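You operate a simulated robot arm through the tools that you are given. There is no shell and no other tool.

You are at the controls of a simulated robot arm. One attempt, no reset.

Task
Rub the glue mark off the black laptop, polish a patch on its lid and buff it dry.
Fine: white block for the glue, pink cloth for the polish and then into the rag bin, white cloth to buff; block and white cloth go back. A coat counts when it lies all over at full strength: go over it till it gets no stronger. What is to be rubbed or washed off counts as gone when no trace of it is left.
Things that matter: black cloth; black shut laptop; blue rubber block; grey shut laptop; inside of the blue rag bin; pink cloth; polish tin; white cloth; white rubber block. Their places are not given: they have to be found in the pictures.

The check looks at the end state, three seconds after you hand in, the way a careful person would. Anything else that was tipped, shoved, dropped, spilled or broken makes it a failure. A push-on lid holds only when it is set on centred and level and pressed home; a screw cap is set on level and turned clockwise until tight. Flat cloth is picked up by pressing the open fingertips on it (5 to 10 N) and closing them slowly along it; thin cloth reads only 2 to 8 mm in the jaws.

Robot
A 7-joint arm with a fingered hand, fixed in place. Base frame: the origin is at the foot of the arm, x ahead of it, y to its left, z up; the work surface is at about z = 0.9. Readings come in m, rad, newtons and seconds.
Its first joint turns from -2.007 to 2.007 rad. Payload 5 kg.
Tool frame: the origin (TCP) lies between the finger pads and is the grasp point; the fingertips stand 0.032 m ahead of it; z points along the fingers, y is the line along which they close. Largest opening 0.16 m; the body of the gripper starts 0.089 m behind the TCP. The gripper is a hand of 4 fingers: y runs from the thumb to the fingers, the wrist lies at [0, 0, -0.267] in the tool frame, and closing takes about 1.5 s.
Orientation is told as [roll, pitch, yaw] about the base's x, y, z axes, in that order, counted from this pose: with the fingers straight down and closing along the base's y, the tool's x points along the base's -x, its y along +y and its z along -z.

Tools
- The arm moves only by the tool drive_tool. Its argument "deltas" is a list of rows, each a list of 7 numbers: the gripper command, from -1 (shut) to 1 (fully open), values between in proportion, then the shift along the base's x, y, z in units of 300 mm (1.0 is 300 mm), then the turn, a rotation vector about the base's x, y, z in units of 120 degrees (1.0 is 120 degrees). In form: [[grip, dx, dy, dz, ax, ay, az], ...]. A call has 1 to 20 rows; each row is the pose to reach, as a shift and turn from the pose commanded when the call began. A call with a number of a shift or a turn outside -1 to 1 is refused whole. A row lasts 0.2 s, in which the tool goes at most 0.05 m and 0.15 rad; a call with a longer step from one row to the next is refused whole, and so is a gripper value outside its range. A pose out of reach is approached as far as the arm can. The call stops where the force on the tool passes 40 N (or 10 N more than at its start, if that is more) or the arm is blocked; 0.2 s more then pass. The fingers move at their own pace (about 0.045 m/s each) and stop on an object; they squeeze with about 30 N. The grip force told is the motor's: it shows also when the fingers shut on nothing. Time passes only in rows, and 0.2 s behind the last, so rows that repeat a pose let the fingers close. It gives the time, the measured TCP pose, the force on the tool (base axes), the opening and the grip force at its end, in the units of the frame above (readings bear some noise), with the torque about the TCP (base axes, N m) and any sound that the robot's microphone picked up.
- Cameras (640 x 400 px; columns grow to the right, rows downward): "scene" is fixed at [0.2229, -0.6618, 1.6726]; the picture's right is [0.82, -0.57, 0.00], its down [-0.34, -0.49, -0.81] and it looks along [0.46, 0.66, -0.59] (base axes); focal length 370 px, centre (320, 200). "wrist" rides on the gripper at [0.08, -0.004, -0.114] in the tool frame; the picture's right is [0.05, 1.00, 0.00], its down [-0.82, 0.04, -0.58] and it looks along [-0.58, 0.03, 0.82] (tool axes); focal length 265 px, centre (320, 200).
- snapshot(camera): a new picture of that camera. The clock stands still meanwhile.
- move_column(by): slides the trunk up (or, below 0, down) by that many m; the arm rides with it, the base frame stays. It gives what a move gives, with no picture.
- preshape(shape): the hand has 4 fingers and takes this shape, open, in about a second: jaw (thumb against the fingers, like two jaws); tri (thumb and two fingers); tip (a fingertip pinch); poke (one finger out to press); point (the index stretched); flat (the hand flat); cup (the hand cupped); fist (a fist). The gripper value then closes the fingers along that shape, each until it touches; the sizes above hold for jaw. It gives what a move gives, with no picture.
- measure_at(camera, pixels): for up to 12 pixels [column, row] of the newest picture of that camera ("zoom" is the newest enlarged one), the place [x, y, z] in the base frame of the surface seen there, good to about 0.002 m, but the place of the scene camera against the robot may be out by one fixed shift of up to 0.012 m in any direction. The clock stands still meanwhile.
- close_up(camera, box): a new picture of the part [left, top, right, bottom] of that camera's present view, enlarged. The clock stands still meanwhile.
- hand_in(): hands the job in; it is judged then, once.

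Leave the gripper open and the arm clear of the work at the hand-in unless told otherwise.

The tools are called after "Request:" as a command line: name --pt "numbers of a row" for each row, then --argument value for the rest, lists and objects as JSON in quotes. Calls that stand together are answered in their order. drive_tool: Moves the arm, as the interface text tells. Its arguments: {"type":"object","properties":{"deltas":{"type":"array"}},"required":["deltas"]} The other tools are called the same way: move_column (by) slides the trunk up or down; preshape (shape) gives the hand a shape; snapshot (camera) takes a picture; measure_at (camera, pixels) gives the place of the surface under pixels of a picture; close_up (camera, box) takes an enlarged picture of a part of a camera's view; hand_in () hands the job in.

At the start:

```text
clock: 0.0
tcp_pos: [0.661, 0.0617, 1.2093]
tcp_rot: [0.0, 0.0, 0.001]
force: [0.2, 0.2, -0.2]
moment: [-0.02, -0.01, 0.01]
gripper_width: 0.1598
finger_force: 0.1
shape: jaw
trunk travel left (down, up): [-0.675, 0.315]
```

scene: 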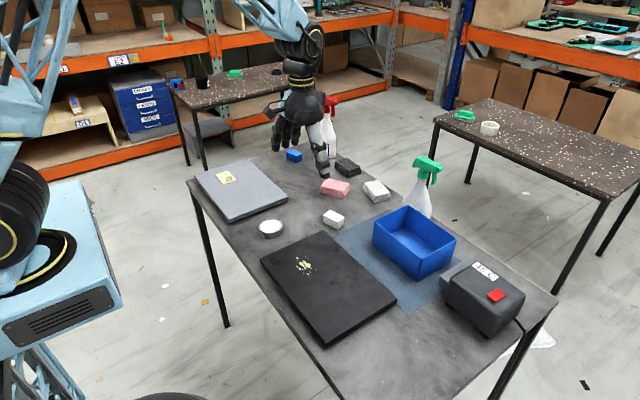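
wrist: 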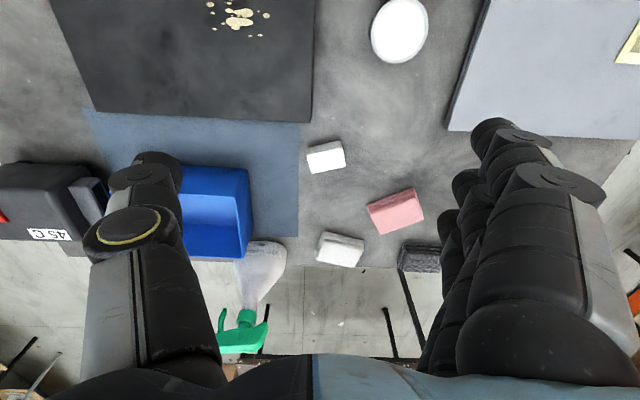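

I see a table with a grey laptop (left, around 240,188), a black laptop (328,285) with a pale glue mark near (303,265), a tin (271,228), a white small block (333,218), a pink cloth (335,187), a white cloth (376,191), a black cloth (347,167), a blue block (294,155) and the blue bin (413,243). I'll look closer before doing anything.

Request:
close_up --camera "scene" --box '[240, 130, 420, 245]'

Request:
close_up --camera "wrist" --box '[200, 0, 460, 290]'

Request:
measure_at --camera "wrist" --pixels '[[325, 156], [340, 247], [395, 210], [418, 257], [399, 30], [239, 18], [301, 60], [100, 110], [310, 120], [220, 200], [262, 36], [212, 4]]'

Request:
measure_at --camera "scene" --pixels '[[333, 216], [376, 188], [335, 185], [347, 166], [270, 226], [303, 265], [321, 233], [261, 262], [396, 297], [327, 343], [410, 255], [294, 154]]'

```text
3.48 times, centred on (330, 188) of scene
```

zoom: 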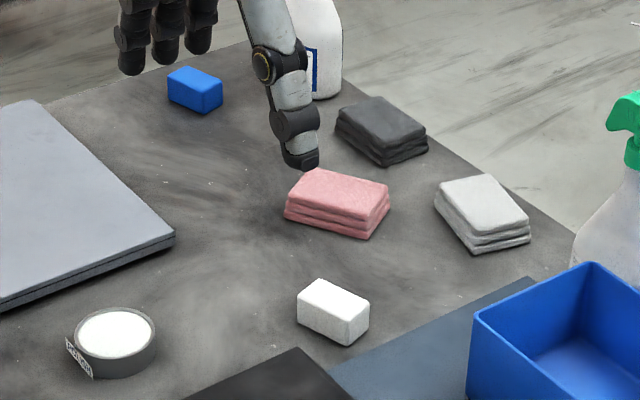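

```text
1.38 times, centred on (330, 145) of wrist
```

zoom: 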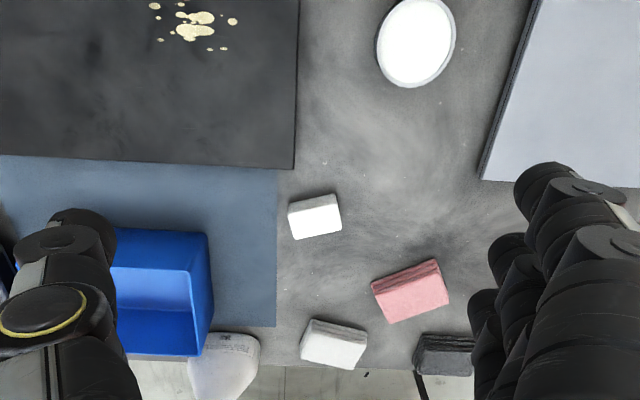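

```text
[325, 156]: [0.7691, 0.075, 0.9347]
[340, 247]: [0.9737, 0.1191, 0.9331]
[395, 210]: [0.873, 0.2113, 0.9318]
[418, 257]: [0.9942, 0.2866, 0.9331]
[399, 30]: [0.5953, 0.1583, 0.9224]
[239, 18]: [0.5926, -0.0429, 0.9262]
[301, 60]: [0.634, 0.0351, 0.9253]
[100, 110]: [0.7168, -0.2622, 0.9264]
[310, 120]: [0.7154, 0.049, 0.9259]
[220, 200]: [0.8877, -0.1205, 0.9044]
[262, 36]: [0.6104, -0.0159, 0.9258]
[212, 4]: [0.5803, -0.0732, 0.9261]
```

```text
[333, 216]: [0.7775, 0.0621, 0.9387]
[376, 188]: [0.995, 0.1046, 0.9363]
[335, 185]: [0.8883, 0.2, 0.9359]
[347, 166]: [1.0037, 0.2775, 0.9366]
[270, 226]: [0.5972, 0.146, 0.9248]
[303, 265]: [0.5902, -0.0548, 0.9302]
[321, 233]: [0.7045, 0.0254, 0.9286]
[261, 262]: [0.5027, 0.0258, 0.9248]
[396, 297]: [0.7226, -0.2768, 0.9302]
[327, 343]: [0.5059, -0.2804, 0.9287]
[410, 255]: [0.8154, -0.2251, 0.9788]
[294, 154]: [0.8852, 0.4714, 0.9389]
```

The wrist camera gives: white block about (0.769, 0.075), white cloth (0.974, 0.119), pink cloth (0.873, 0.211), tin (0.595, 0.158), lid at z≈0.926, glue at about (0.593, -0.043). The scene camera is shifted by roughly 1 cm. I want a closer look at the lid for a marked patch, at the tin, and at the bin.

Request:
close_up --camera "scene" --box '[240, 215, 400, 350]'

Request:
close_up --camera "scene" --box '[360, 150, 560, 350]'

Request:
close_up --camera "scene" --box '[190, 150, 300, 245]'

```text
2.96 times, centred on (320, 282) of scene
```

zoom: 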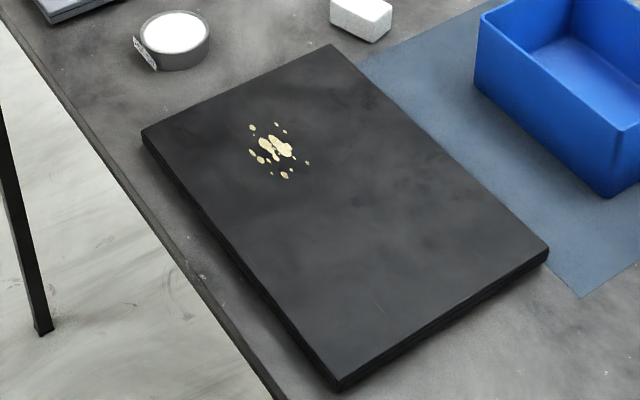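

```text
2.00 times, centred on (460, 250) of scene
```

zoom: 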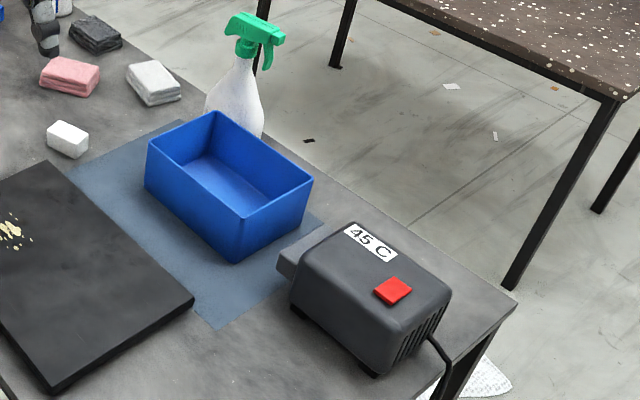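

```text
4.21 times, centred on (245, 198) of scene
```

zoom: 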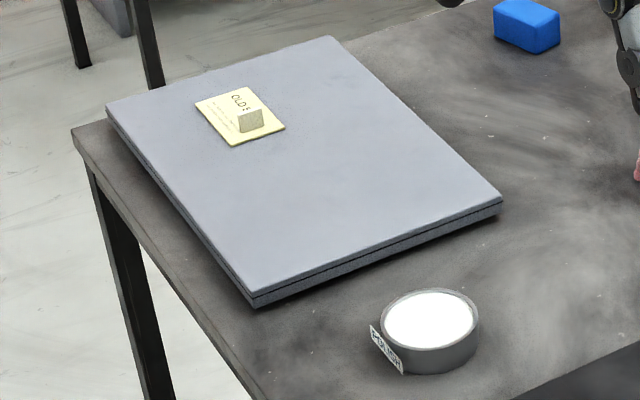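

There is an "OLD…" card on the grey laptop and a "45 C" blower with a red button; neither belongs to my task, so I leave them alone. Next I measure the outline of the white block in the wrist picture, zoomed, to find its size and turn.

Request:
close_up --camera "wrist" --box '[290, 125, 370, 185]'

Request:
close_up --camera "scene" --box '[212, 165, 262, 196]'

```text
6.67 times, centred on (330, 155) of wrist
```

zoom: 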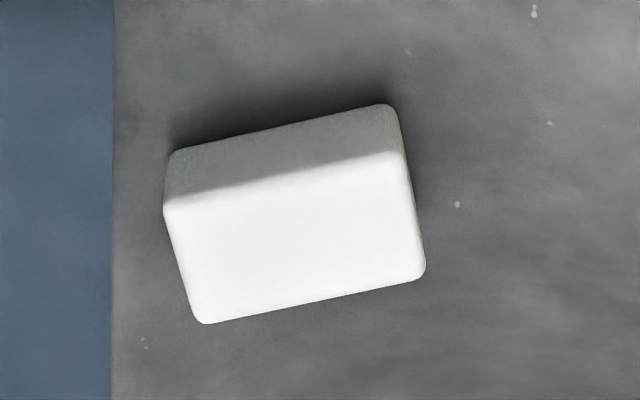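

```text
12.80 times, centred on (237, 180) of scene
```

zoom: 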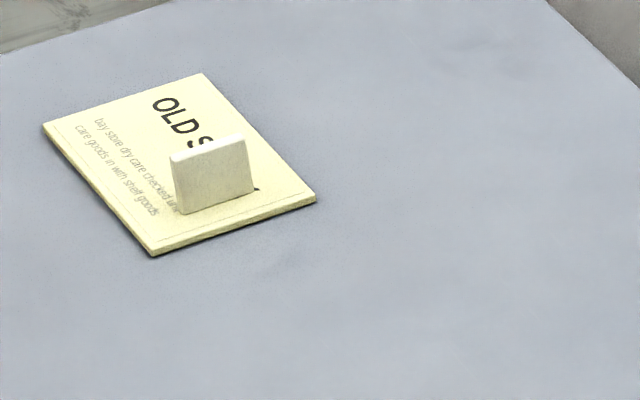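

The block's top face has zoomed corners (165,212), (395,155), (423,275), (205,322), that is wrist pixels of about (307,157), (341,148), (345,166), (313,173). I measure those.

Request:
measure_at --camera "wrist" --pixels '[[308, 157.5], [340.5, 149.5], [344, 165], [313.5, 172], [326, 161], [290, 160], [360, 160]]'

```text
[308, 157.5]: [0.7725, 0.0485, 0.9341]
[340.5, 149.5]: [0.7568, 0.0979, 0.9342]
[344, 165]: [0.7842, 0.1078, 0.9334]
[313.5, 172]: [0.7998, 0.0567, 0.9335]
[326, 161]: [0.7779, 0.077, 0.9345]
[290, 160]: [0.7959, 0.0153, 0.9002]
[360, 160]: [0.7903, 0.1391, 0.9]
```

The block's top is centred at about (0.778, 0.078), z 0.934, about 55 × 33 mm, with its long side turned about 17.6° from y. I will grip across the short side: turn yaw to −72.4°, half open, and hover above it at z≈1.10.

Request:
drive_tool --pt "0.5 0.043 0.006 -0.037 0 0 -0.067" --pt "0.2 0.087 0.012 -0.074 0 0 -0.134" --pt "0.1 0.13 0.018 -0.111 0 0 -0.201" --pt "0.1 0.173 0.024 -0.148 0 0 -0.268" --pt "0.1 0.217 0.03 -0.185 0 0 -0.335" --pt "0.1 0.26 0.036 -0.222 0 0 -0.402" --pt "0.1 0.303 0.042 -0.259 0 0 -0.469" --pt "0.1 0.347 0.048 -0.296 0 0 -0.536" --pt "0.1 0.39 0.054 -0.333 0 0 -0.603" --pt "0.1 0.39 0.054 -0.333 0 0 -0.603"

Request:
snapshot --camera "wrist"

Request:
snapshot --camera "scene"

```text
clock: 2.2
tcp_pos: [0.779, 0.077, 1.1078]
tcp_rot: [0.0, 0.0, -1.262]
force: [-0.6, -0.1, 0.0]
moment: [-0.01, 0.01, 0.01]
gripper_width: 0.0888
finger_force: 0.2
shape: jaw
trunk travel left (down, up): [-0.675, 0.315]
```

```text
taken
```

wrist: 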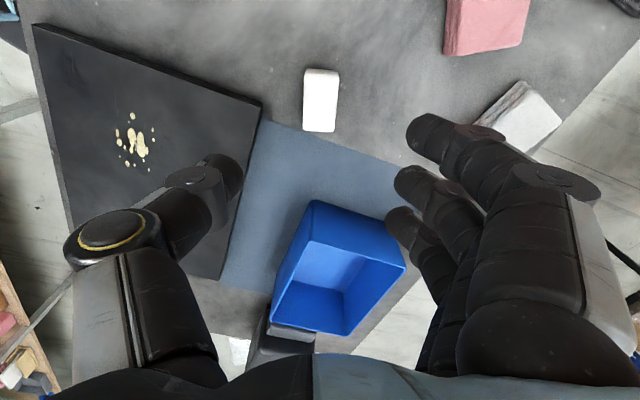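

```text
taken
```

scene: 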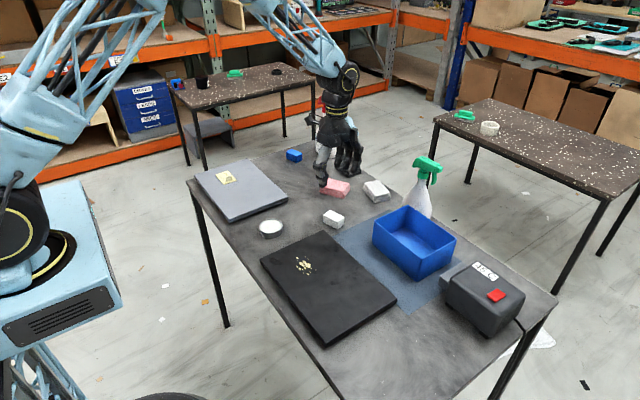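

The block is now at pixel (321,100), its sides aligned with the image, and the fingers (right) and thumb (left) will straddle it. I re-measure the block, and the bin rim for later.

Request:
measure_at --camera "wrist" --pixels '[[308, 72], [337, 73], [336, 128], [307, 128], [321, 100], [139, 140], [119, 133], [152, 118], [314, 202], [405, 267], [385, 225], [345, 290]]'

Request:
close_up --camera "wrist" --box '[260, 50, 400, 140]'

```text
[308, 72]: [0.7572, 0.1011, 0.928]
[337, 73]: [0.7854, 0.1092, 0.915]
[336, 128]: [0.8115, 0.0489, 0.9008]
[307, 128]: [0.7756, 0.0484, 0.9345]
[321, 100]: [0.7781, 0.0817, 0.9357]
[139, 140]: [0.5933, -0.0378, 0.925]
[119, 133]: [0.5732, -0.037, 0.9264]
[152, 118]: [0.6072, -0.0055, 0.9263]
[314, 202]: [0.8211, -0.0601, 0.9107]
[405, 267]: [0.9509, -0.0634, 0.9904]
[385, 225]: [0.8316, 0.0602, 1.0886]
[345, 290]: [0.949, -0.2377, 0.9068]
```

```text
4.44 times, centred on (330, 95) of wrist
```

zoom: 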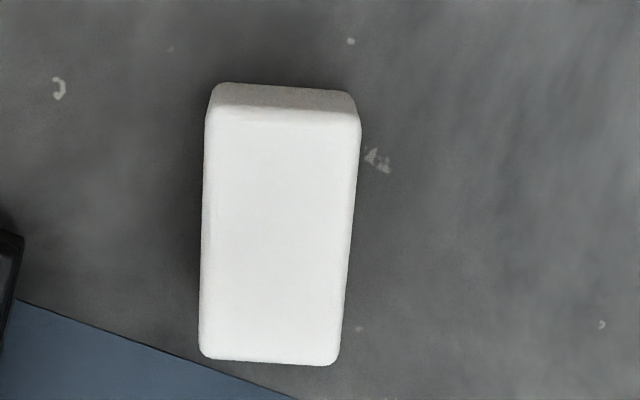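

I'll measure inset corners of the block's top in the zoomed view: (212,122), (353,128), (334,358), (204,348).

Request:
measure_at --camera "zoom" --pixels '[[213, 122], [352, 128], [333, 356], [206, 346], [277, 240]]'

```text
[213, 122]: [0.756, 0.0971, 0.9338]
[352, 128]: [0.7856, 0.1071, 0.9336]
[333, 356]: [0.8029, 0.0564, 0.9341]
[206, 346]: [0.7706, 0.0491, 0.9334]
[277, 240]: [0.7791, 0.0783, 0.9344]
```

The block is centred under the TCP at (0.779, 0.077). I descend to TCP z≈0.944 (fingertips about 12 mm above the table) and close.

Request:
drive_tool --pt "0.1 0 0 -0.13 0 0 0" --pt "0.1 0 0 -0.26 0 0 0" --pt "0.1 0 0 -0.38 0 0 0" --pt "0.1 0 0 -0.47 0 0 0" --pt "0.1 0 0 -0.546 0 0 0" --pt "0.1 0 0 -0.546 0 0 0"

Request:
snapshot --camera "wrist"

Request:
close_up --camera "scene" --box '[260, 130, 420, 245]'

```text
clock: 3.4
tcp_pos: [0.7817, 0.0783, 0.9572]
tcp_rot: [0.009, -0.001, -1.261]
force: [-0.9, 0.3, 22.3]
moment: [-0.63, 1.5, -0.1]
gripper_width: 0.0903
finger_force: 0.0
shape: jaw
trunk travel left (down, up): [-0.675, 0.315]
stopped in row 6: the force on the tool passed its limit at 56 N (the readings are from after the stop); the commanded pose is now the measured one
```

```text
taken
```

wrist: 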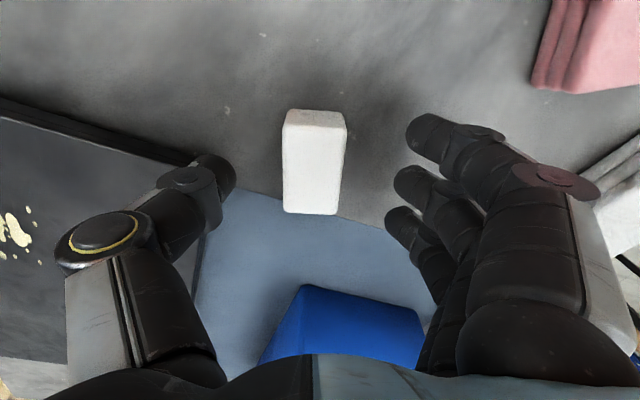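

```text
3.48 times, centred on (340, 188) of scene
```

zoom: 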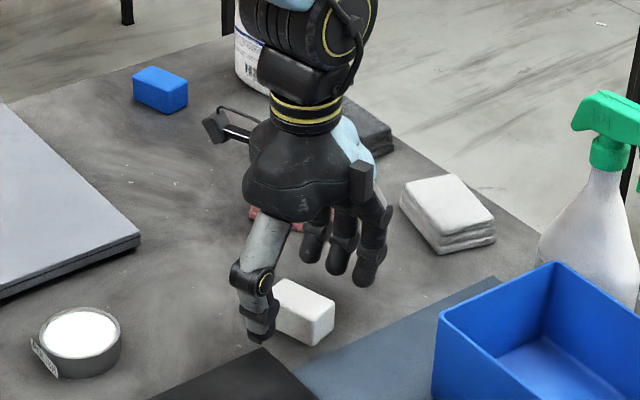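

A push of 56 N at TCP z 0.957. The moment places the contact at about (0.714, 0.049), so the thumb tip came down on the laptop's corner. The thumb reaches further outward than I thought. I lift straight up 60 mm, then narrow the opening to about 0.056.

Request:
drive_tool --pt "0.1 0 0 0.1 0 0 0" --pt "0.0 0 0 0.2 0 0 0" --pt "-0.3 0 0 0.2 0 0 0" --pt "-0.3 0 0 0.2 0 0 0" --pt "-0.3 0 0 0.2 0 0 0"

Request:
snapshot --camera "wrist"

Request:
snapshot --camera "scene"

```text
clock: 4.6
tcp_pos: [0.7826, 0.0795, 1.0151]
tcp_rot: [0.008, -0.002, -1.26]
force: [-0.3, 1.1, 0.1]
moment: [-0.05, -0.02, 0.04]
gripper_width: 0.0564
finger_force: 0.0
shape: jaw
trunk travel left (down, up): [-0.675, 0.315]
```

```text
taken
```

wrist: 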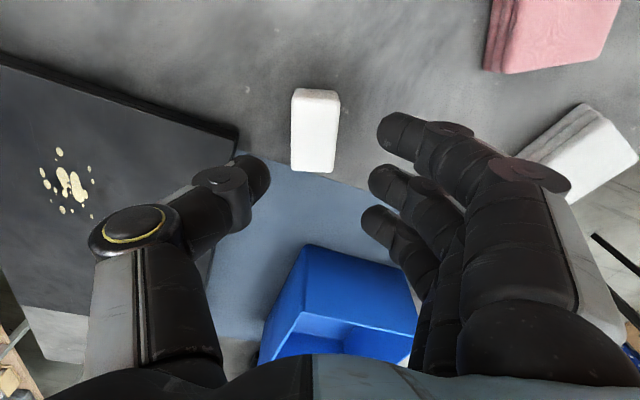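

```text
taken
```

scene: 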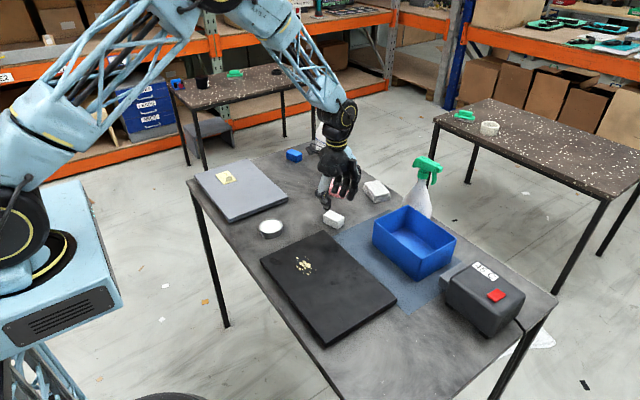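

The laptop's corner still sits at scene pixel (321,232), so nothing moved. The opening is now 0.056. I correct the small offset and tilt and go down to z≈0.944 in gentle steps.

Request:
drive_tool --pt "-0.3 -0.0127 -0.007 0 -0.0038 0.0008 0" --pt "-0.3 -0.0127 -0.007 -0.08 -0.0038 0.0008 0" --pt "-0.3 -0.0127 -0.007 -0.15 -0.0038 0.0008 0" --pt "-0.3 -0.0127 -0.007 -0.2 -0.0038 0.0008 0" --pt "-0.3 -0.0127 -0.007 -0.236 -0.0038 0.0008 0" --pt "-0.3 -0.0127 -0.007 -0.236 -0.0038 0.0008 0"

Request:
snapshot --camera "wrist"

Request:
close_up --camera "scene" --box '[260, 130, 420, 245]'

```text
clock: 6.0
tcp_pos: [0.7784, 0.0757, 0.944]
tcp_rot: [0.003, -0.009, -1.262]
force: [-0.2, 0.5, 0.2]
moment: [-0.01, 0.02, 0.02]
gripper_width: 0.0567
finger_force: 0.0
shape: jaw
trunk travel left (down, up): [-0.675, 0.315]
```

```text
taken
```

wrist: 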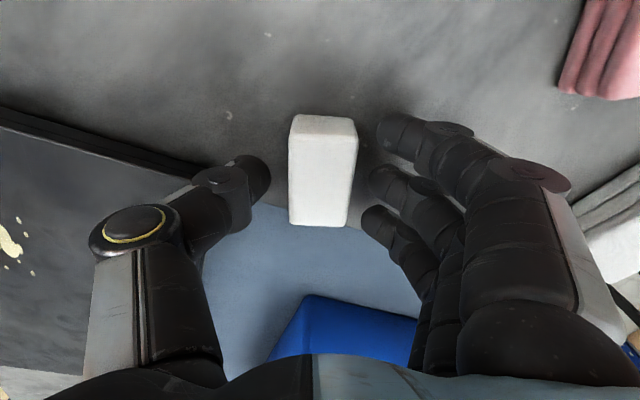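

```text
3.48 times, centred on (340, 188) of scene
```

zoom: 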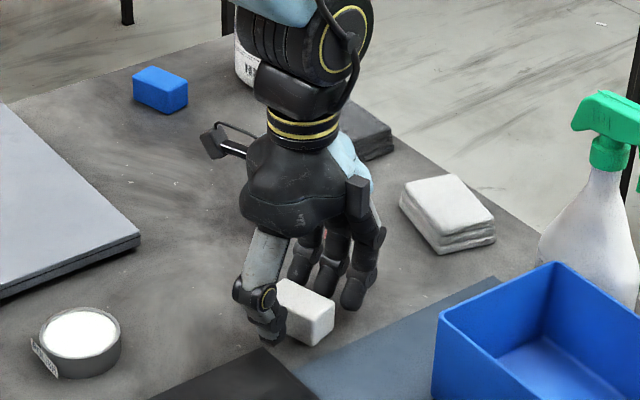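

No contact, and the block stands between thumb and fingers. Now I close the hand on it.

Request:
drive_tool --pt "-0.5 0 0 0 0 0 0" --pt "-0.7 0 0 0 0 0 0" --pt "-1 0 0 0 0 0 0" --pt "-1 0 0 0 0 0 0" --pt "-1 0 0 0 0 0 0" --pt "-1 0 0 0 0 0 0"

Request:
snapshot --camera "wrist"

```text
clock: 7.4
tcp_pos: [0.7783, 0.0753, 0.9431]
tcp_rot: [0.004, -0.009, -1.263]
force: [-0.3, -0.2, 1.8]
moment: [0.0, 0.03, -0.01]
gripper_width: 0.0305
finger_force: 29.6
shape: jaw
trunk travel left (down, up): [-0.675, 0.315]
```

```text
taken
```

wrist: 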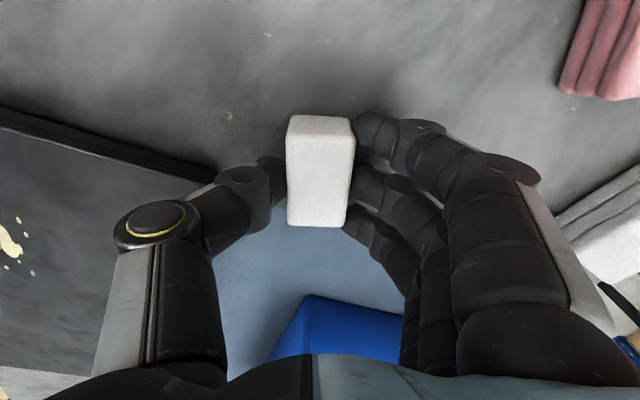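

Gripped at 0.0305 with 29.6 N. The block's underside is 43 mm below the TCP. I lift it and carry it to above the glue mark, near (0.593, −0.038), at z≈1.06.

Request:
drive_tool --pt "-1 0 0 0.1 0 0 0" --pt "-1 0 0 0.22 0 0 0" --pt "-1 -0.05 -0.03 0.34 0 0 0" --pt "-1 -0.15 -0.09 0.38 0 0 0" --pt "-1 -0.27 -0.165 0.38 0 0 0" --pt "-1 -0.39 -0.24 0.38 0 0 0" --pt "-1 -0.51 -0.315 0.38 0 0 0" --pt "-1 -0.6 -0.37 0.38 0 0 0" --pt "-1 -0.617 -0.377 0.38 0 0 0" --pt "-1 -0.617 -0.377 0.38 0 0 0"

Request:
snapshot --camera "wrist"

Request:
snapshot --camera "scene"

```text
clock: 9.6
tcp_pos: [0.5932, -0.0371, 1.059]
tcp_rot: [0.004, -0.009, -1.262]
force: [0.4, 0.8, -0.3]
moment: [-0.03, -0.02, -0.02]
gripper_width: 0.0305
finger_force: 29.9
shape: jaw
trunk travel left (down, up): [-0.675, 0.315]
```

```text
taken
```

wrist: 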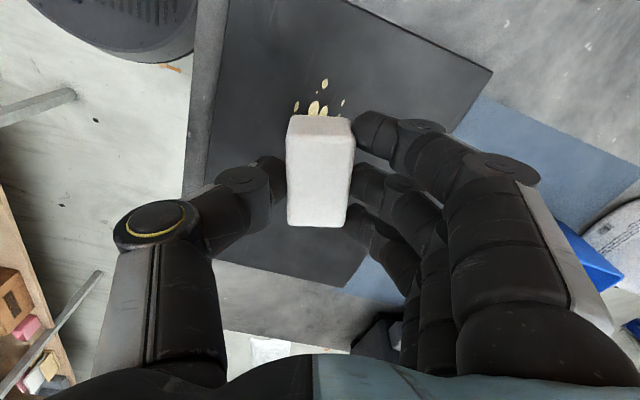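

```text
taken
```

scene: 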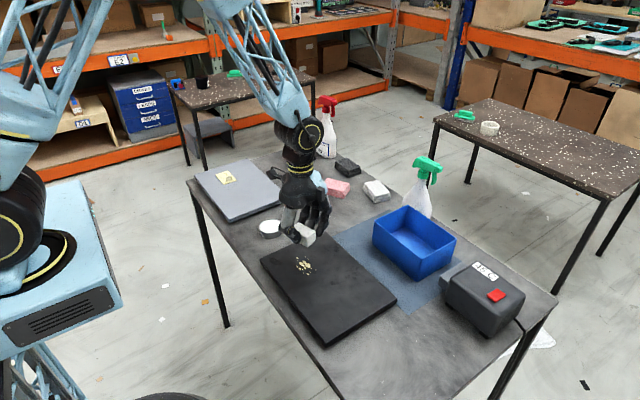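

The block is held square above the mark. In the scene view the glue is still visible at (303,265); I zoom in to get the extent of all its specks.

Request:
close_up --camera "scene" --box '[272, 236, 352, 286]'

Request:
measure_at --camera "wrist" --pixels '[[296, 107], [323, 85], [342, 103], [315, 106], [308, 97], [491, 72], [344, 287]]'

```text
8.00 times, centred on (312, 261) of scene
```

zoom: 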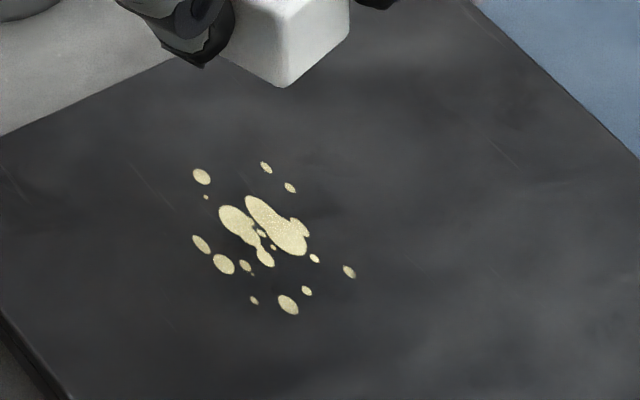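

```text
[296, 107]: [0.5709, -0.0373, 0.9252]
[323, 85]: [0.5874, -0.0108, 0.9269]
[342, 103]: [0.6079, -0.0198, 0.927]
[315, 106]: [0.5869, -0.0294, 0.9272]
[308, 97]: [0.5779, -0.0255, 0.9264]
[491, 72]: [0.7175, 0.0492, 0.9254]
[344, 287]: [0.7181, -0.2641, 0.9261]
```

I measure the specks in this zoomed picture to get the mark's extent, and match it with the wrist measurements to find the camera shift.

Request:
measure_at --camera "zoom" --pixels '[[202, 176], [266, 167], [290, 187], [350, 271], [307, 291], [288, 305], [254, 300], [223, 264], [201, 244], [270, 220], [238, 222], [265, 257]]'

```text
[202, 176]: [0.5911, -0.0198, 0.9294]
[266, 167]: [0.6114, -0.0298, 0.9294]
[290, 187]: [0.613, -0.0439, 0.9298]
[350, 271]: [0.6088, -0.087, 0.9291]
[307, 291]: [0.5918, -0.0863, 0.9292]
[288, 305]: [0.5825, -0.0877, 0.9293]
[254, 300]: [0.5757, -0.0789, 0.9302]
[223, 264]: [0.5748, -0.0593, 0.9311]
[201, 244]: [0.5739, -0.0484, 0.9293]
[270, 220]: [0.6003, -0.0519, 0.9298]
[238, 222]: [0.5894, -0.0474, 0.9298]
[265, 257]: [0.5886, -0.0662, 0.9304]
```

The scene camera is out by about (+0.003, −0.010, +0.003). So the mark truly spans x 0.566–0.614, y −0.083 to −0.005, centred at (0.590, −0.044). I descend to just above contact at z 0.973 (contact expected at about 0.969), then creep down in 1 mm steps.

Request:
drive_tool --pt "-1 -0.0107 -0.023 -0.1 0 0 0" --pt "-1 -0.0107 -0.023 -0.2 0 0 0" --pt "-1 -0.0107 -0.023 -0.26 0 0 0" --pt "-1 -0.0107 -0.023 -0.287 0 0 0" --pt "-1 -0.0107 -0.023 -0.287 0 0 0"

Request:
drive_tool --pt "-1 0 0 -0.0033 0 0 0" --pt "-1 0 0 -0.0067 0 0 0" --pt "-1 0 0 -0.01 0 0 0" --pt "-1 0 0 -0.01 0 0 0"

```text
clock: 10.8
tcp_pos: [0.5905, -0.0446, 0.9705]
tcp_rot: [0.002, -0.009, -1.262]
force: [-0.4, 0.0, 0.2]
moment: [-0.02, 0.02, -0.01]
gripper_width: 0.0303
finger_force: 30.2
shape: jaw
trunk travel left (down, up): [-0.675, 0.315]
```

```text
clock: 11.8
tcp_pos: [0.5906, -0.0439, 0.9672]
tcp_rot: [0.004, -0.01, -1.262]
force: [-1.2, 0.0, 2.3]
moment: [0.01, 0.0, 0.01]
gripper_width: 0.0304
finger_force: 30.1
shape: jaw
trunk travel left (down, up): [-0.675, 0.315]
```

Contact at 2.3 N, z 0.967. I press about 1.5 mm further and begin a short rubbing stroke pattern to see the force.

Request:
drive_tool --pt "-1 0 0 -0.004 0 0 0" --pt "-1 0 0 -0.006 0 0 0" --pt "-1 0.04 0 -0.006 0 0 0" --pt "-1 0.08 0 -0.006 0 0 0" --pt "-1 0.04 0 -0.006 0 0 0" --pt "-1 0 0 -0.006 0 0 0" --pt "-1 -0.04 0 -0.006 0 0 0" --pt "-1 -0.08 0 -0.006 0 0 0" --pt "-1 -0.04 0 -0.006 0 0 0" --pt "-1 0 0 -0.006 0 0 0"

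Request:
snapshot --camera "wrist"

Request:
close_up --camera "scene" --box '[272, 236, 352, 286]'

```text
clock: 14.0
tcp_pos: [0.5882, -0.0442, 0.967]
tcp_rot: [0.004, -0.007, -1.261]
force: [-9.9, 0.7, 16.4]
moment: [-0.06, 0.39, -0.2]
gripper_width: 0.0323
finger_force: 30.3
shape: jaw
trunk travel left (down, up): [-0.675, 0.315]
```

```text
taken
```

wrist: 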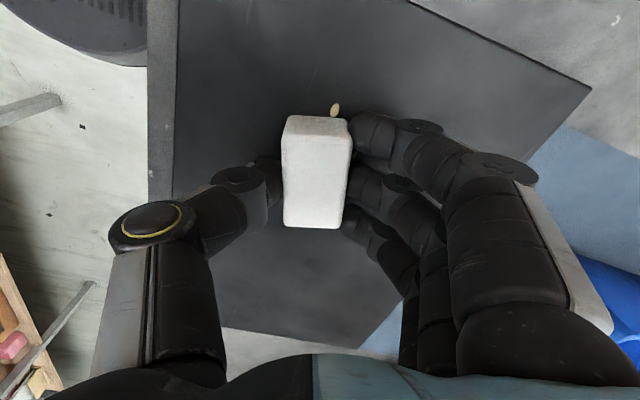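

```text
8.00 times, centred on (312, 261) of scene
```

zoom: 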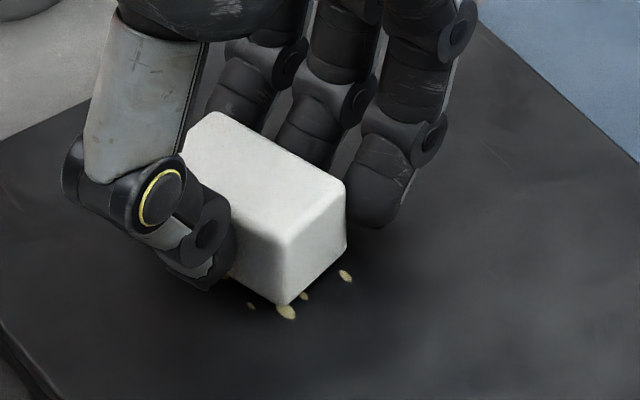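

Good progress: the centre looks clean, and only the specks at the +y end (wrist pixel 335,110) and the −y end remain. 16 N is more than needed, so I ease off 0.7 mm and rub the +y end, then the −y end.

Request:
drive_tool --pt "-1 0 0.035 0.002 0 0 0" --pt "-1 0 0.075 0.002 0 0 0" --pt "-1 0.04 0.075 0.002 0 0 0" --pt "-1 0.08 0.075 0.002 0 0 0" --pt "-1 0.04 0.075 0.002 0 0 0" --pt "-1 0 0.075 0.002 0 0 0" --pt "-1 -0.04 0.075 0.002 0 0 0" --pt "-1 -0.08 0.075 0.002 0 0 0" --pt "-1 -0.04 0.075 0.002 0 0 0" --pt "-1 0 0.075 0.002 0 0 0" --pt "-1 0 0.03 0.002 0 0 0" --pt "-1 0 -0.02 0.002 0 0 0" --pt "-1 0 -0.07 0.002 0 0 0"

Request:
drive_tool --pt "-1 0.04 -0.02 0 0 0 0" --pt "-1 0.08 -0.02 0 0 0 0" --pt "-1 0.1 -0.02 0 0 0 0" --pt "-1 0.06 -0.02 0 0 0 0" --pt "-1 0.02 -0.02 0 0 0 0" --pt "-1 -0.02 -0.02 0 0 0 0" --pt "-1 -0.06 -0.02 0 0 0 0" --pt "-1 -0.02 -0.05 0 0 0 0" --pt "-1 0.02 -0.05 0 0 0 0" --pt "-1 0.06 -0.05 0 0 0 0" --pt "-1 0.1 -0.05 0 0 0 0" --pt "-1 0.05 -0.05 0 0 0 0" --pt "-1 0 -0.05 0 0 0 0"

Request:
drive_tool --pt "-1 0 0 0.1 0 0 0" --pt "-1 0 0 0.2 0 0 0" --pt "-1 0.03 0.1 0.3 0 0 0" --pt "-1 0.15 0.2 0.4 0 0 0" --pt "-1 0.25 0.3 0.45 0 0 0" --pt "-1 0.25 0.3 0.45 0 0 0"

Request:
snapshot --camera "wrist"

Request:
close_up --camera "scene" --box '[272, 236, 352, 286]'

```text
clock: 16.8
tcp_pos: [0.5895, -0.0652, 0.967]
tcp_rot: [0.004, -0.009, -1.259]
force: [0.2, 1.6, 3.2]
moment: [0.06, -0.05, 0.04]
gripper_width: 0.0313
finger_force: 30.0
shape: jaw
trunk travel left (down, up): [-0.675, 0.315]
```

```text
clock: 19.6
tcp_pos: [0.5905, -0.0796, 0.9667]
tcp_rot: [0.004, -0.009, -1.262]
force: [3.8, -0.1, 7.9]
moment: [0.04, -0.19, -0.01]
gripper_width: 0.0315
finger_force: 30.0
shape: jaw
trunk travel left (down, up): [-0.675, 0.315]
```

```text
refused: row 4 steps farther than a row can; nothing moved
```

```text
taken
```

wrist: 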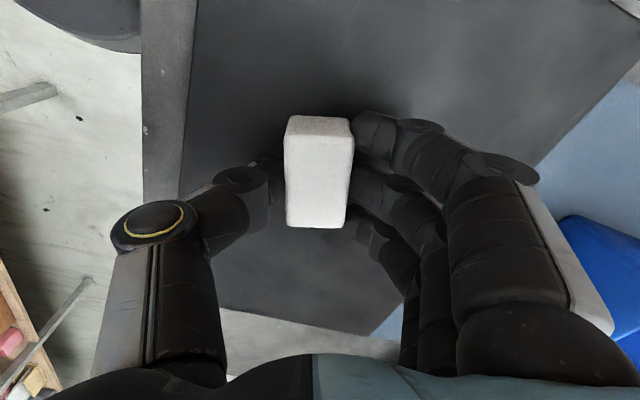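

```text
8.00 times, centred on (312, 261) of scene
```

zoom: 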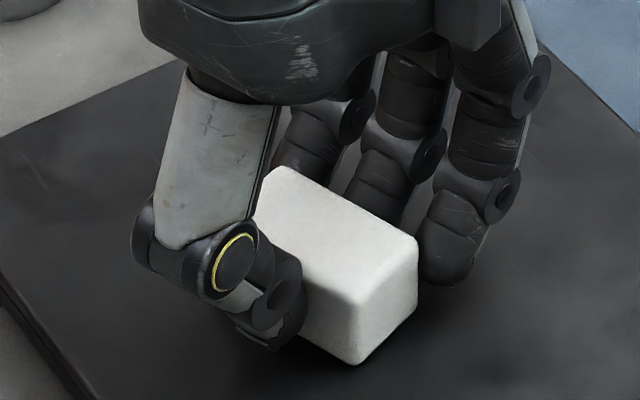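

The lift call was refused because of a too-long step, so the block is still on the lid at 8 N. The visible lid looks clean. I lift straight up and move aside toward the block's home with shorter steps to view the whole mark area.

Request:
drive_tool --pt "-1 0 0 0.1 0 0 0" --pt "-1 0 0 0.2 0 0 0" --pt "-1 0.03 0.07 0.3 0 0 0" --pt "-1 0.1 0.15 0.36 0 0 0" --pt "-1 0.18 0.26 0.4 0 0 0" --pt "-1 0.26 0.36 0.42 0 0 0" --pt "-1 0.36 0.45 0.42 0 0 0" --pt "-1 0.36 0.45 0.42 0 0 0"

Request:
snapshot --camera "wrist"

Request:
close_up --camera "scene" --box '[272, 236, 352, 286]'

```text
clock: 21.4
tcp_pos: [0.6988, 0.0531, 1.0927]
tcp_rot: [0.004, -0.008, -1.262]
force: [-0.1, 0.7, -1.1]
moment: [0.01, -0.02, 0.03]
gripper_width: 0.0313
finger_force: 30.1
shape: jaw
trunk travel left (down, up): [-0.675, 0.315]
```

```text
taken
```

wrist: 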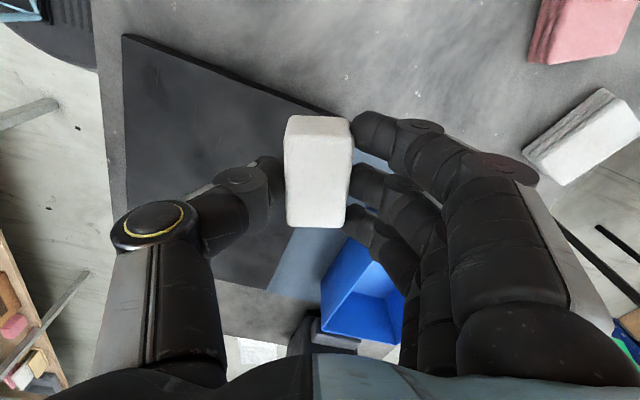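

```text
8.00 times, centred on (312, 261) of scene
```

zoom: 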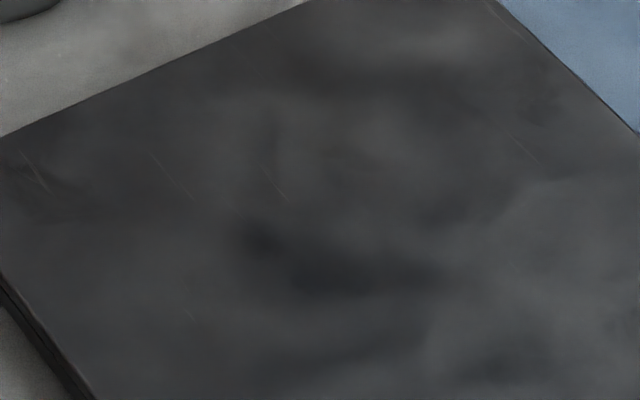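

The glue is gone in this view, but the laptop's edges look slightly displaced from before, so my harder strokes may have nudged it. I take the scene picture and compare the corners.

Request:
close_up --camera "scene" --box '[240, 215, 400, 350]'

Request:
snapshot --camera "scene"

Request:
measure_at --camera "wrist" --pixels '[[124, 36], [125, 190], [266, 288], [245, 285], [200, 80], [280, 95]]'

```text
2.96 times, centred on (320, 282) of scene
```

zoom: 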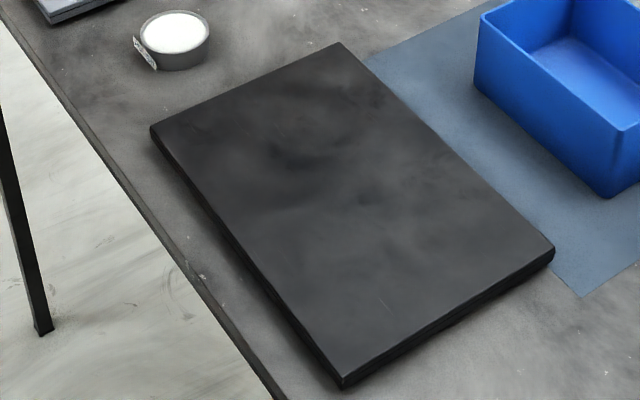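

```text
taken
```

scene: 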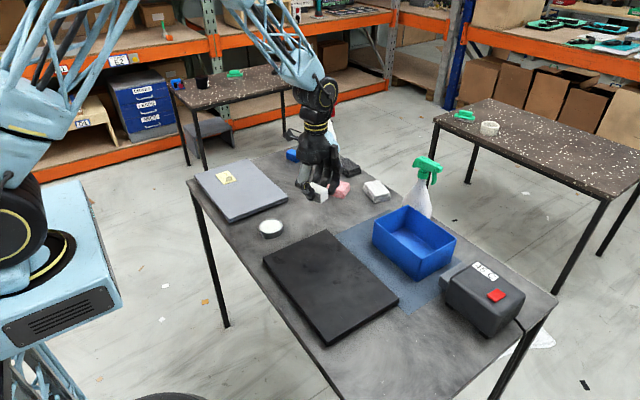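

```text
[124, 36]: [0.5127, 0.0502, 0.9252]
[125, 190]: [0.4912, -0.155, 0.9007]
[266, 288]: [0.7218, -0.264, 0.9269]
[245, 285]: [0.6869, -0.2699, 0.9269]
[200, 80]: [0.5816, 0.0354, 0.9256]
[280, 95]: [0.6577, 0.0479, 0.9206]
```

All corners shifted a few mm toward +x (by about 5–9 mm), so the laptop slid slightly under the 16 N strokes. I'll keep later pressures lower and work it back with −x-biased strokes. First I check the lid for glue traces from the wrist camera.

Request:
close_up --camera "wrist" --box '[120, 50, 280, 190]'

Request:
close_up --camera "scene" --box '[285, 250, 325, 280]'

```text
2.86 times, centred on (200, 120) of wrist
```

zoom: 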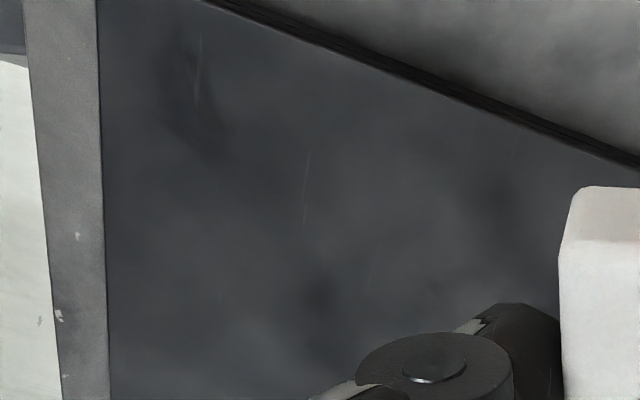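

```text
13.33 times, centred on (305, 265) of scene
```

zoom: 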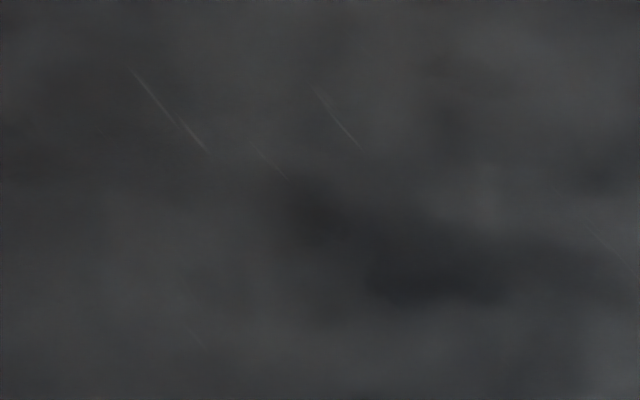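

No trace of the glue in either close view. Now I take the block back: over its home (0.7785, 0.0755), down to z≈0.943, then open only slightly (to about 0.043) so the thumb stays clear of the laptop's corner.

Request:
drive_tool --pt "-1 0.09 0.03 0 0 0 0" --pt "-1 0.18 0.055 -0.05 0 0 0" --pt "-1 0.265 0.074 -0.15 0 0 0" --pt "-1 0.265 0.074 -0.28 0 0 0" --pt "-1 0.265 0.074 -0.39 0 0 0" --pt "-1 0.265 0.074 -0.46 0 0 0" --pt "-1 0.265 0.074 -0.48 0 0 0" --pt "-1 0.265 0.074 -0.492 0 0 0" --pt "-1 0.265 0.074 -0.496 0 0 0" --pt "-1 0.265 0.074 -0.496 0 0 0"

```text
clock: 23.6
tcp_pos: [0.778, 0.077, 0.9446]
tcp_rot: [0.003, -0.009, -1.262]
force: [0.1, 0.1, -0.9]
moment: [0.0, -0.02, 0.04]
gripper_width: 0.0312
finger_force: 30.0
shape: jaw
trunk travel left (down, up): [-0.675, 0.315]
```

The block hangs just above the table (z 0.9446, no contact force). I lower another 2 mm until it touches, then open slightly.

Request:
drive_tool --pt "-1 0 0 -0.004 0 0 0" --pt "-1 0 0 -0.007 0 0 0" --pt "-1 0 0 -0.007 0 0 0"

```text
clock: 24.4
tcp_pos: [0.7779, 0.0773, 0.942]
tcp_rot: [0.003, -0.009, -1.264]
force: [-0.9, -0.3, -0.7]
moment: [0.02, -0.04, 0.02]
gripper_width: 0.0314
finger_force: 29.7
shape: jaw
trunk travel left (down, up): [-0.675, 0.315]
```

Still no clear contact. I go down in 0.7 mm steps and look at the force.

Request:
drive_tool --pt "-1 0 0 -0.0025 0 0 0" --pt "-1 0 0 -0.005 0 0 0" --pt "-1 0 0 -0.005 0 0 0"

Request:
snapshot --camera "wrist"

```text
clock: 25.2
tcp_pos: [0.7783, 0.0776, 0.9409]
tcp_rot: [0.006, -0.009, -1.262]
force: [-1.8, 0.5, 8.1]
moment: [0.0, -0.11, 0.0]
gripper_width: 0.0311
finger_force: 30.2
shape: jaw
trunk travel left (down, up): [-0.675, 0.315]
```

```text
taken
```

wrist: 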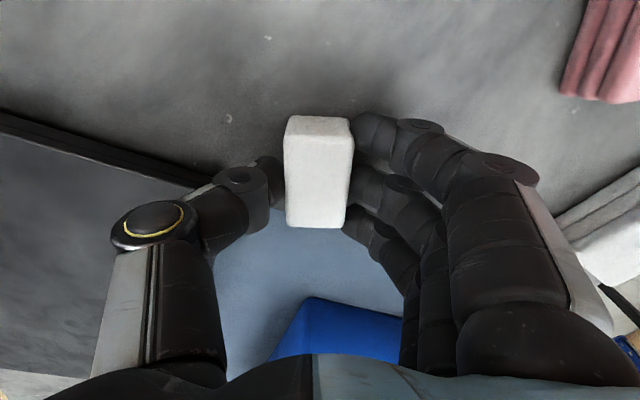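

Contact with 8 N: the block stands on the table. I ease up 1 mm, open slightly to about 0.043 and then lift straight up.

Request:
drive_tool --pt "-0.7 0 0 0.004 0 0 0" --pt "-0.55 0 0 0.004 0 0 0" --pt "-0.45 0 0 0.004 0 0 0" --pt "-0.45 0 0 0.004 0 0 0" --pt "-0.45 0 0 0.004 0 0 0"

Request:
snapshot --camera "wrist"

```text
clock: 26.4
tcp_pos: [0.7786, 0.0759, 0.9416]
tcp_rot: [0.004, -0.008, -1.262]
force: [-0.2, 0.3, -0.9]
moment: [0.02, -0.04, 0.0]
gripper_width: 0.0437
finger_force: 0.0
shape: jaw
trunk travel left (down, up): [-0.675, 0.315]
```

```text
taken
```

wrist: 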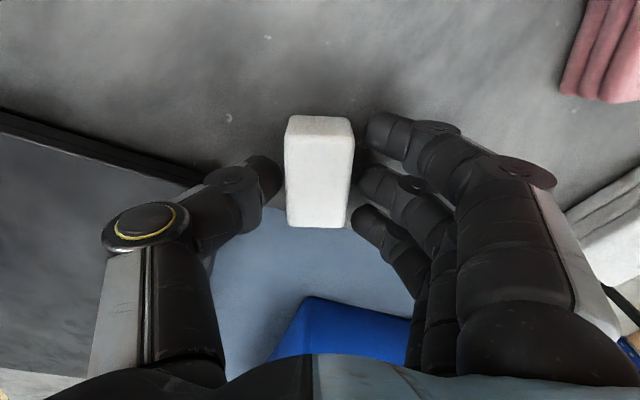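

The block stands free between the fingers. I lift straight up and then take pictures to find the pink cloth.

Request:
drive_tool --pt "-0.45 0 0 0.1 0 0 0" --pt "-0.45 0 0 0.22 0 0 0" --pt "-0.3 0 0 0.36 0 0 0" --pt "0 0.03 0.05 0.5 0 0 0" --pt "0.1 0.06 0.15 0.6 0 0 0" --pt "0.1 0.1 0.25 0.65 0 0 0" --pt "0.1 0.1 0.25 0.65 0 0 0"

Request:
snapshot --camera "wrist"

Request:
snapshot --camera "scene"

```text
clock: 28.0
tcp_pos: [0.8081, 0.1516, 1.1367]
tcp_rot: [0.003, -0.009, -1.262]
force: [0.8, 0.0, -0.4]
moment: [0.02, -0.03, 0.03]
gripper_width: 0.0871
finger_force: 0.1
shape: jaw
trunk travel left (down, up): [-0.675, 0.315]
```

```text
taken
```

wrist: 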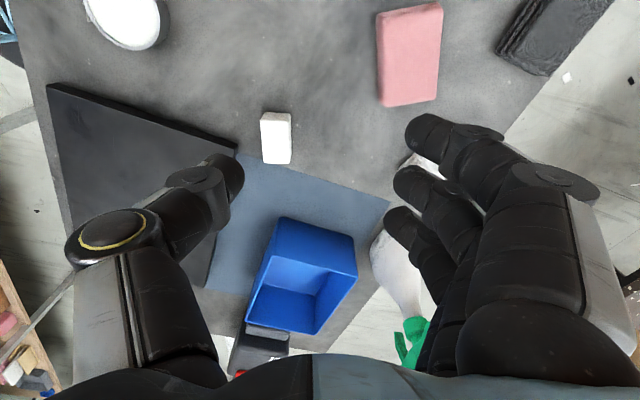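

```text
taken
```

scene: 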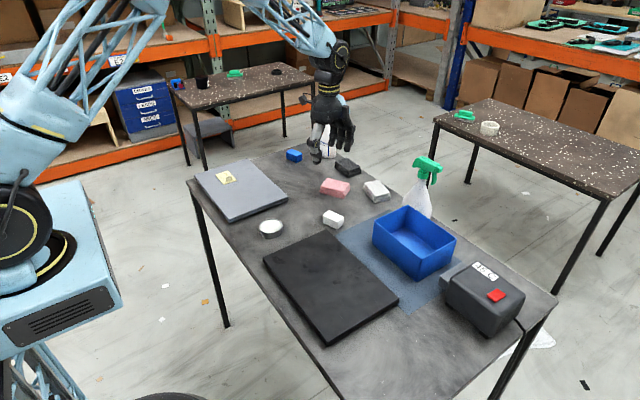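

The block is back at its place. The pink cloth shows at wrist pixels (379,14)–(443,5)–(438,98)–(381,107), well aligned with this yaw. I zoom on it and measure its corners.

Request:
close_up --camera "wrist" --box '[350, 0, 470, 115]'

Request:
measure_at --camera "wrist" --pixels '[[382, 16], [441, 8], [435, 95], [384, 103], [411, 55], [276, 130], [265, 163], [289, 162], [291, 119], [265, 120], [46, 86], [233, 149]]'

```text
3.48 times, centred on (410, 58) of wrist
```

zoom: 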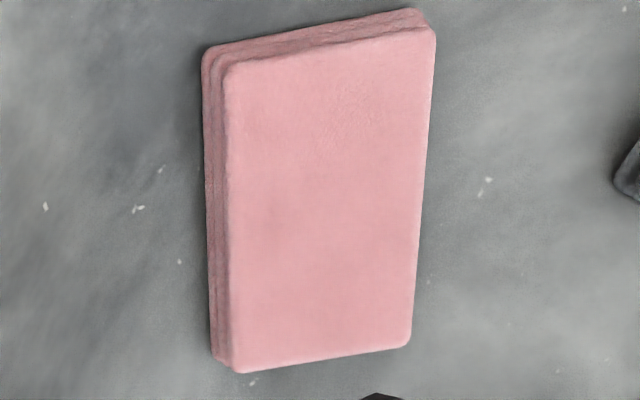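

```text
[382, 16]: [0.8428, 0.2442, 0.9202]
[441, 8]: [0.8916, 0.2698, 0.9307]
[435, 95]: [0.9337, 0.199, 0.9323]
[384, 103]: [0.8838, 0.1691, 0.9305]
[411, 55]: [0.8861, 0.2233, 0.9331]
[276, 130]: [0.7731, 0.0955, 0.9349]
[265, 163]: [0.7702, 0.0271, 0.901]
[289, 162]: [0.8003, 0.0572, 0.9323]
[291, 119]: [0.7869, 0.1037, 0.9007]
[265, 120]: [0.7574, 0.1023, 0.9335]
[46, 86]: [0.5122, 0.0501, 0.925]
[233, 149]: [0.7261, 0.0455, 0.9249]
```

Request:
measure_at --camera "zoom" --pixels '[[236, 72], [427, 40], [406, 338], [245, 362], [330, 200], [206, 100], [213, 340], [460, 200]]'

```text
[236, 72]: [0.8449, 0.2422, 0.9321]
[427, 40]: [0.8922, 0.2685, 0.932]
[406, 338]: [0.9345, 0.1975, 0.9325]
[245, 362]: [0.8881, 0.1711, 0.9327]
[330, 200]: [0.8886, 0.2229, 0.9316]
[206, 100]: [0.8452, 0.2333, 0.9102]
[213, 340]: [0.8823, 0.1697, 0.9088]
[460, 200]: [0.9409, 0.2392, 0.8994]
```

The pink cloth's top is centred at (0.890, 0.220), z 0.932, about 58 × 87 mm, turned so that a yaw of −60° closes across its short side. I check the near edges of the black cloth, of the white cloth, and the tin's rim for clearance.

Request:
measure_at --camera "wrist" --pixels '[[497, 46], [503, 35], [525, 2], [535, 72], [545, 30], [122, 10], [85, 12], [160, 30], [122, 46], [105, 38]]'

Request:
measure_at --camera "scene" --pixels '[[335, 169], [346, 176], [362, 170], [345, 158], [361, 188], [376, 181], [391, 193], [377, 201], [258, 227], [283, 227], [270, 219], [270, 234]]'

Request:
close_up --camera "scene" --box '[310, 140, 410, 235]'

```text
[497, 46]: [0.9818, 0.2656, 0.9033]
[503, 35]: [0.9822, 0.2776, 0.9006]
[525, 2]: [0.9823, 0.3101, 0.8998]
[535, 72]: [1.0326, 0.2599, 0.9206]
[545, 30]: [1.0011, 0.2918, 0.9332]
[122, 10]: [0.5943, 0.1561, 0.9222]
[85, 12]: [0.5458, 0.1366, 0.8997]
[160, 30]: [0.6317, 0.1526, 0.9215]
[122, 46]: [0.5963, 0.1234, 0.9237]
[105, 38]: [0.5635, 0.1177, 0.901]
```

```text
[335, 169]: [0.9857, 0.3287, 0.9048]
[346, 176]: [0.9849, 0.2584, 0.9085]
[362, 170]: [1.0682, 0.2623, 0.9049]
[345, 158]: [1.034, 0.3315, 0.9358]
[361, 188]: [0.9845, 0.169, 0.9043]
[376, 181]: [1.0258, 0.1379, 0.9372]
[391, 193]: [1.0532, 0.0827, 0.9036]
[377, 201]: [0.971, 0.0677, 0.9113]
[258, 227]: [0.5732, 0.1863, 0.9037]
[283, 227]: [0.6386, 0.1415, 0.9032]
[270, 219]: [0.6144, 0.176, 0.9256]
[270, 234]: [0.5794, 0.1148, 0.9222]
```

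```text
4.21 times, centred on (360, 188) of scene
```

zoom: 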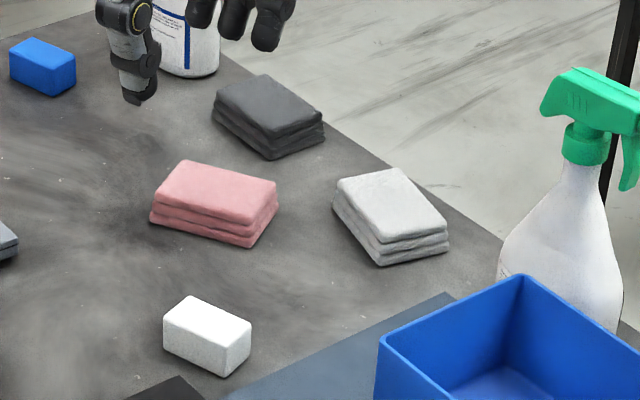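

The black cloth's near edge is at x≈0.982, clear of the fingers with an opening of about 0.076. I move above the pink cloth at yaw −60°, z≈1.05.

Request:
drive_tool --pt "0.0 0.06 0.05 -0.06 -0.0007 0.002 0.05" --pt "-0.05 0.14 0.11 -0.13 -0.0014 0.0043 0.1025" --pt "-0.05 0.21 0.17 -0.21 -0.0014 0.0043 0.1025" --pt "-0.05 0.273 0.228 -0.289 -0.0014 0.0043 0.1025" --pt "-0.05 0.273 0.228 -0.289 -0.0014 0.0043 0.1025"

Request:
snapshot --camera "wrist"

```text
clock: 29.2
tcp_pos: [0.8882, 0.2196, 1.0494]
tcp_rot: [-0.004, -0.008, -1.047]
force: [1.7, -0.3, 0.1]
moment: [0.02, -0.03, 0.0]
gripper_width: 0.0771
finger_force: 0.0
shape: jaw
trunk travel left (down, up): [-0.675, 0.315]
```

```text
taken
```

wrist: 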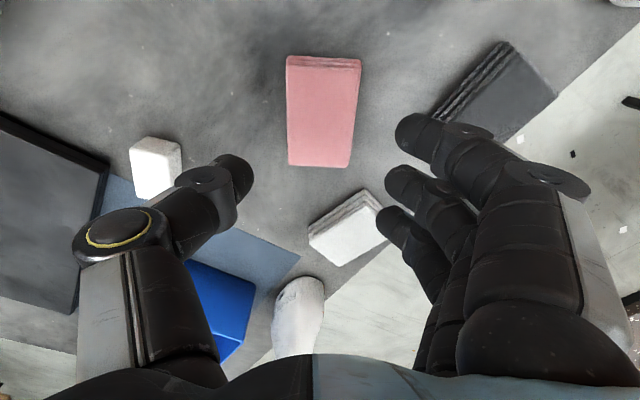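

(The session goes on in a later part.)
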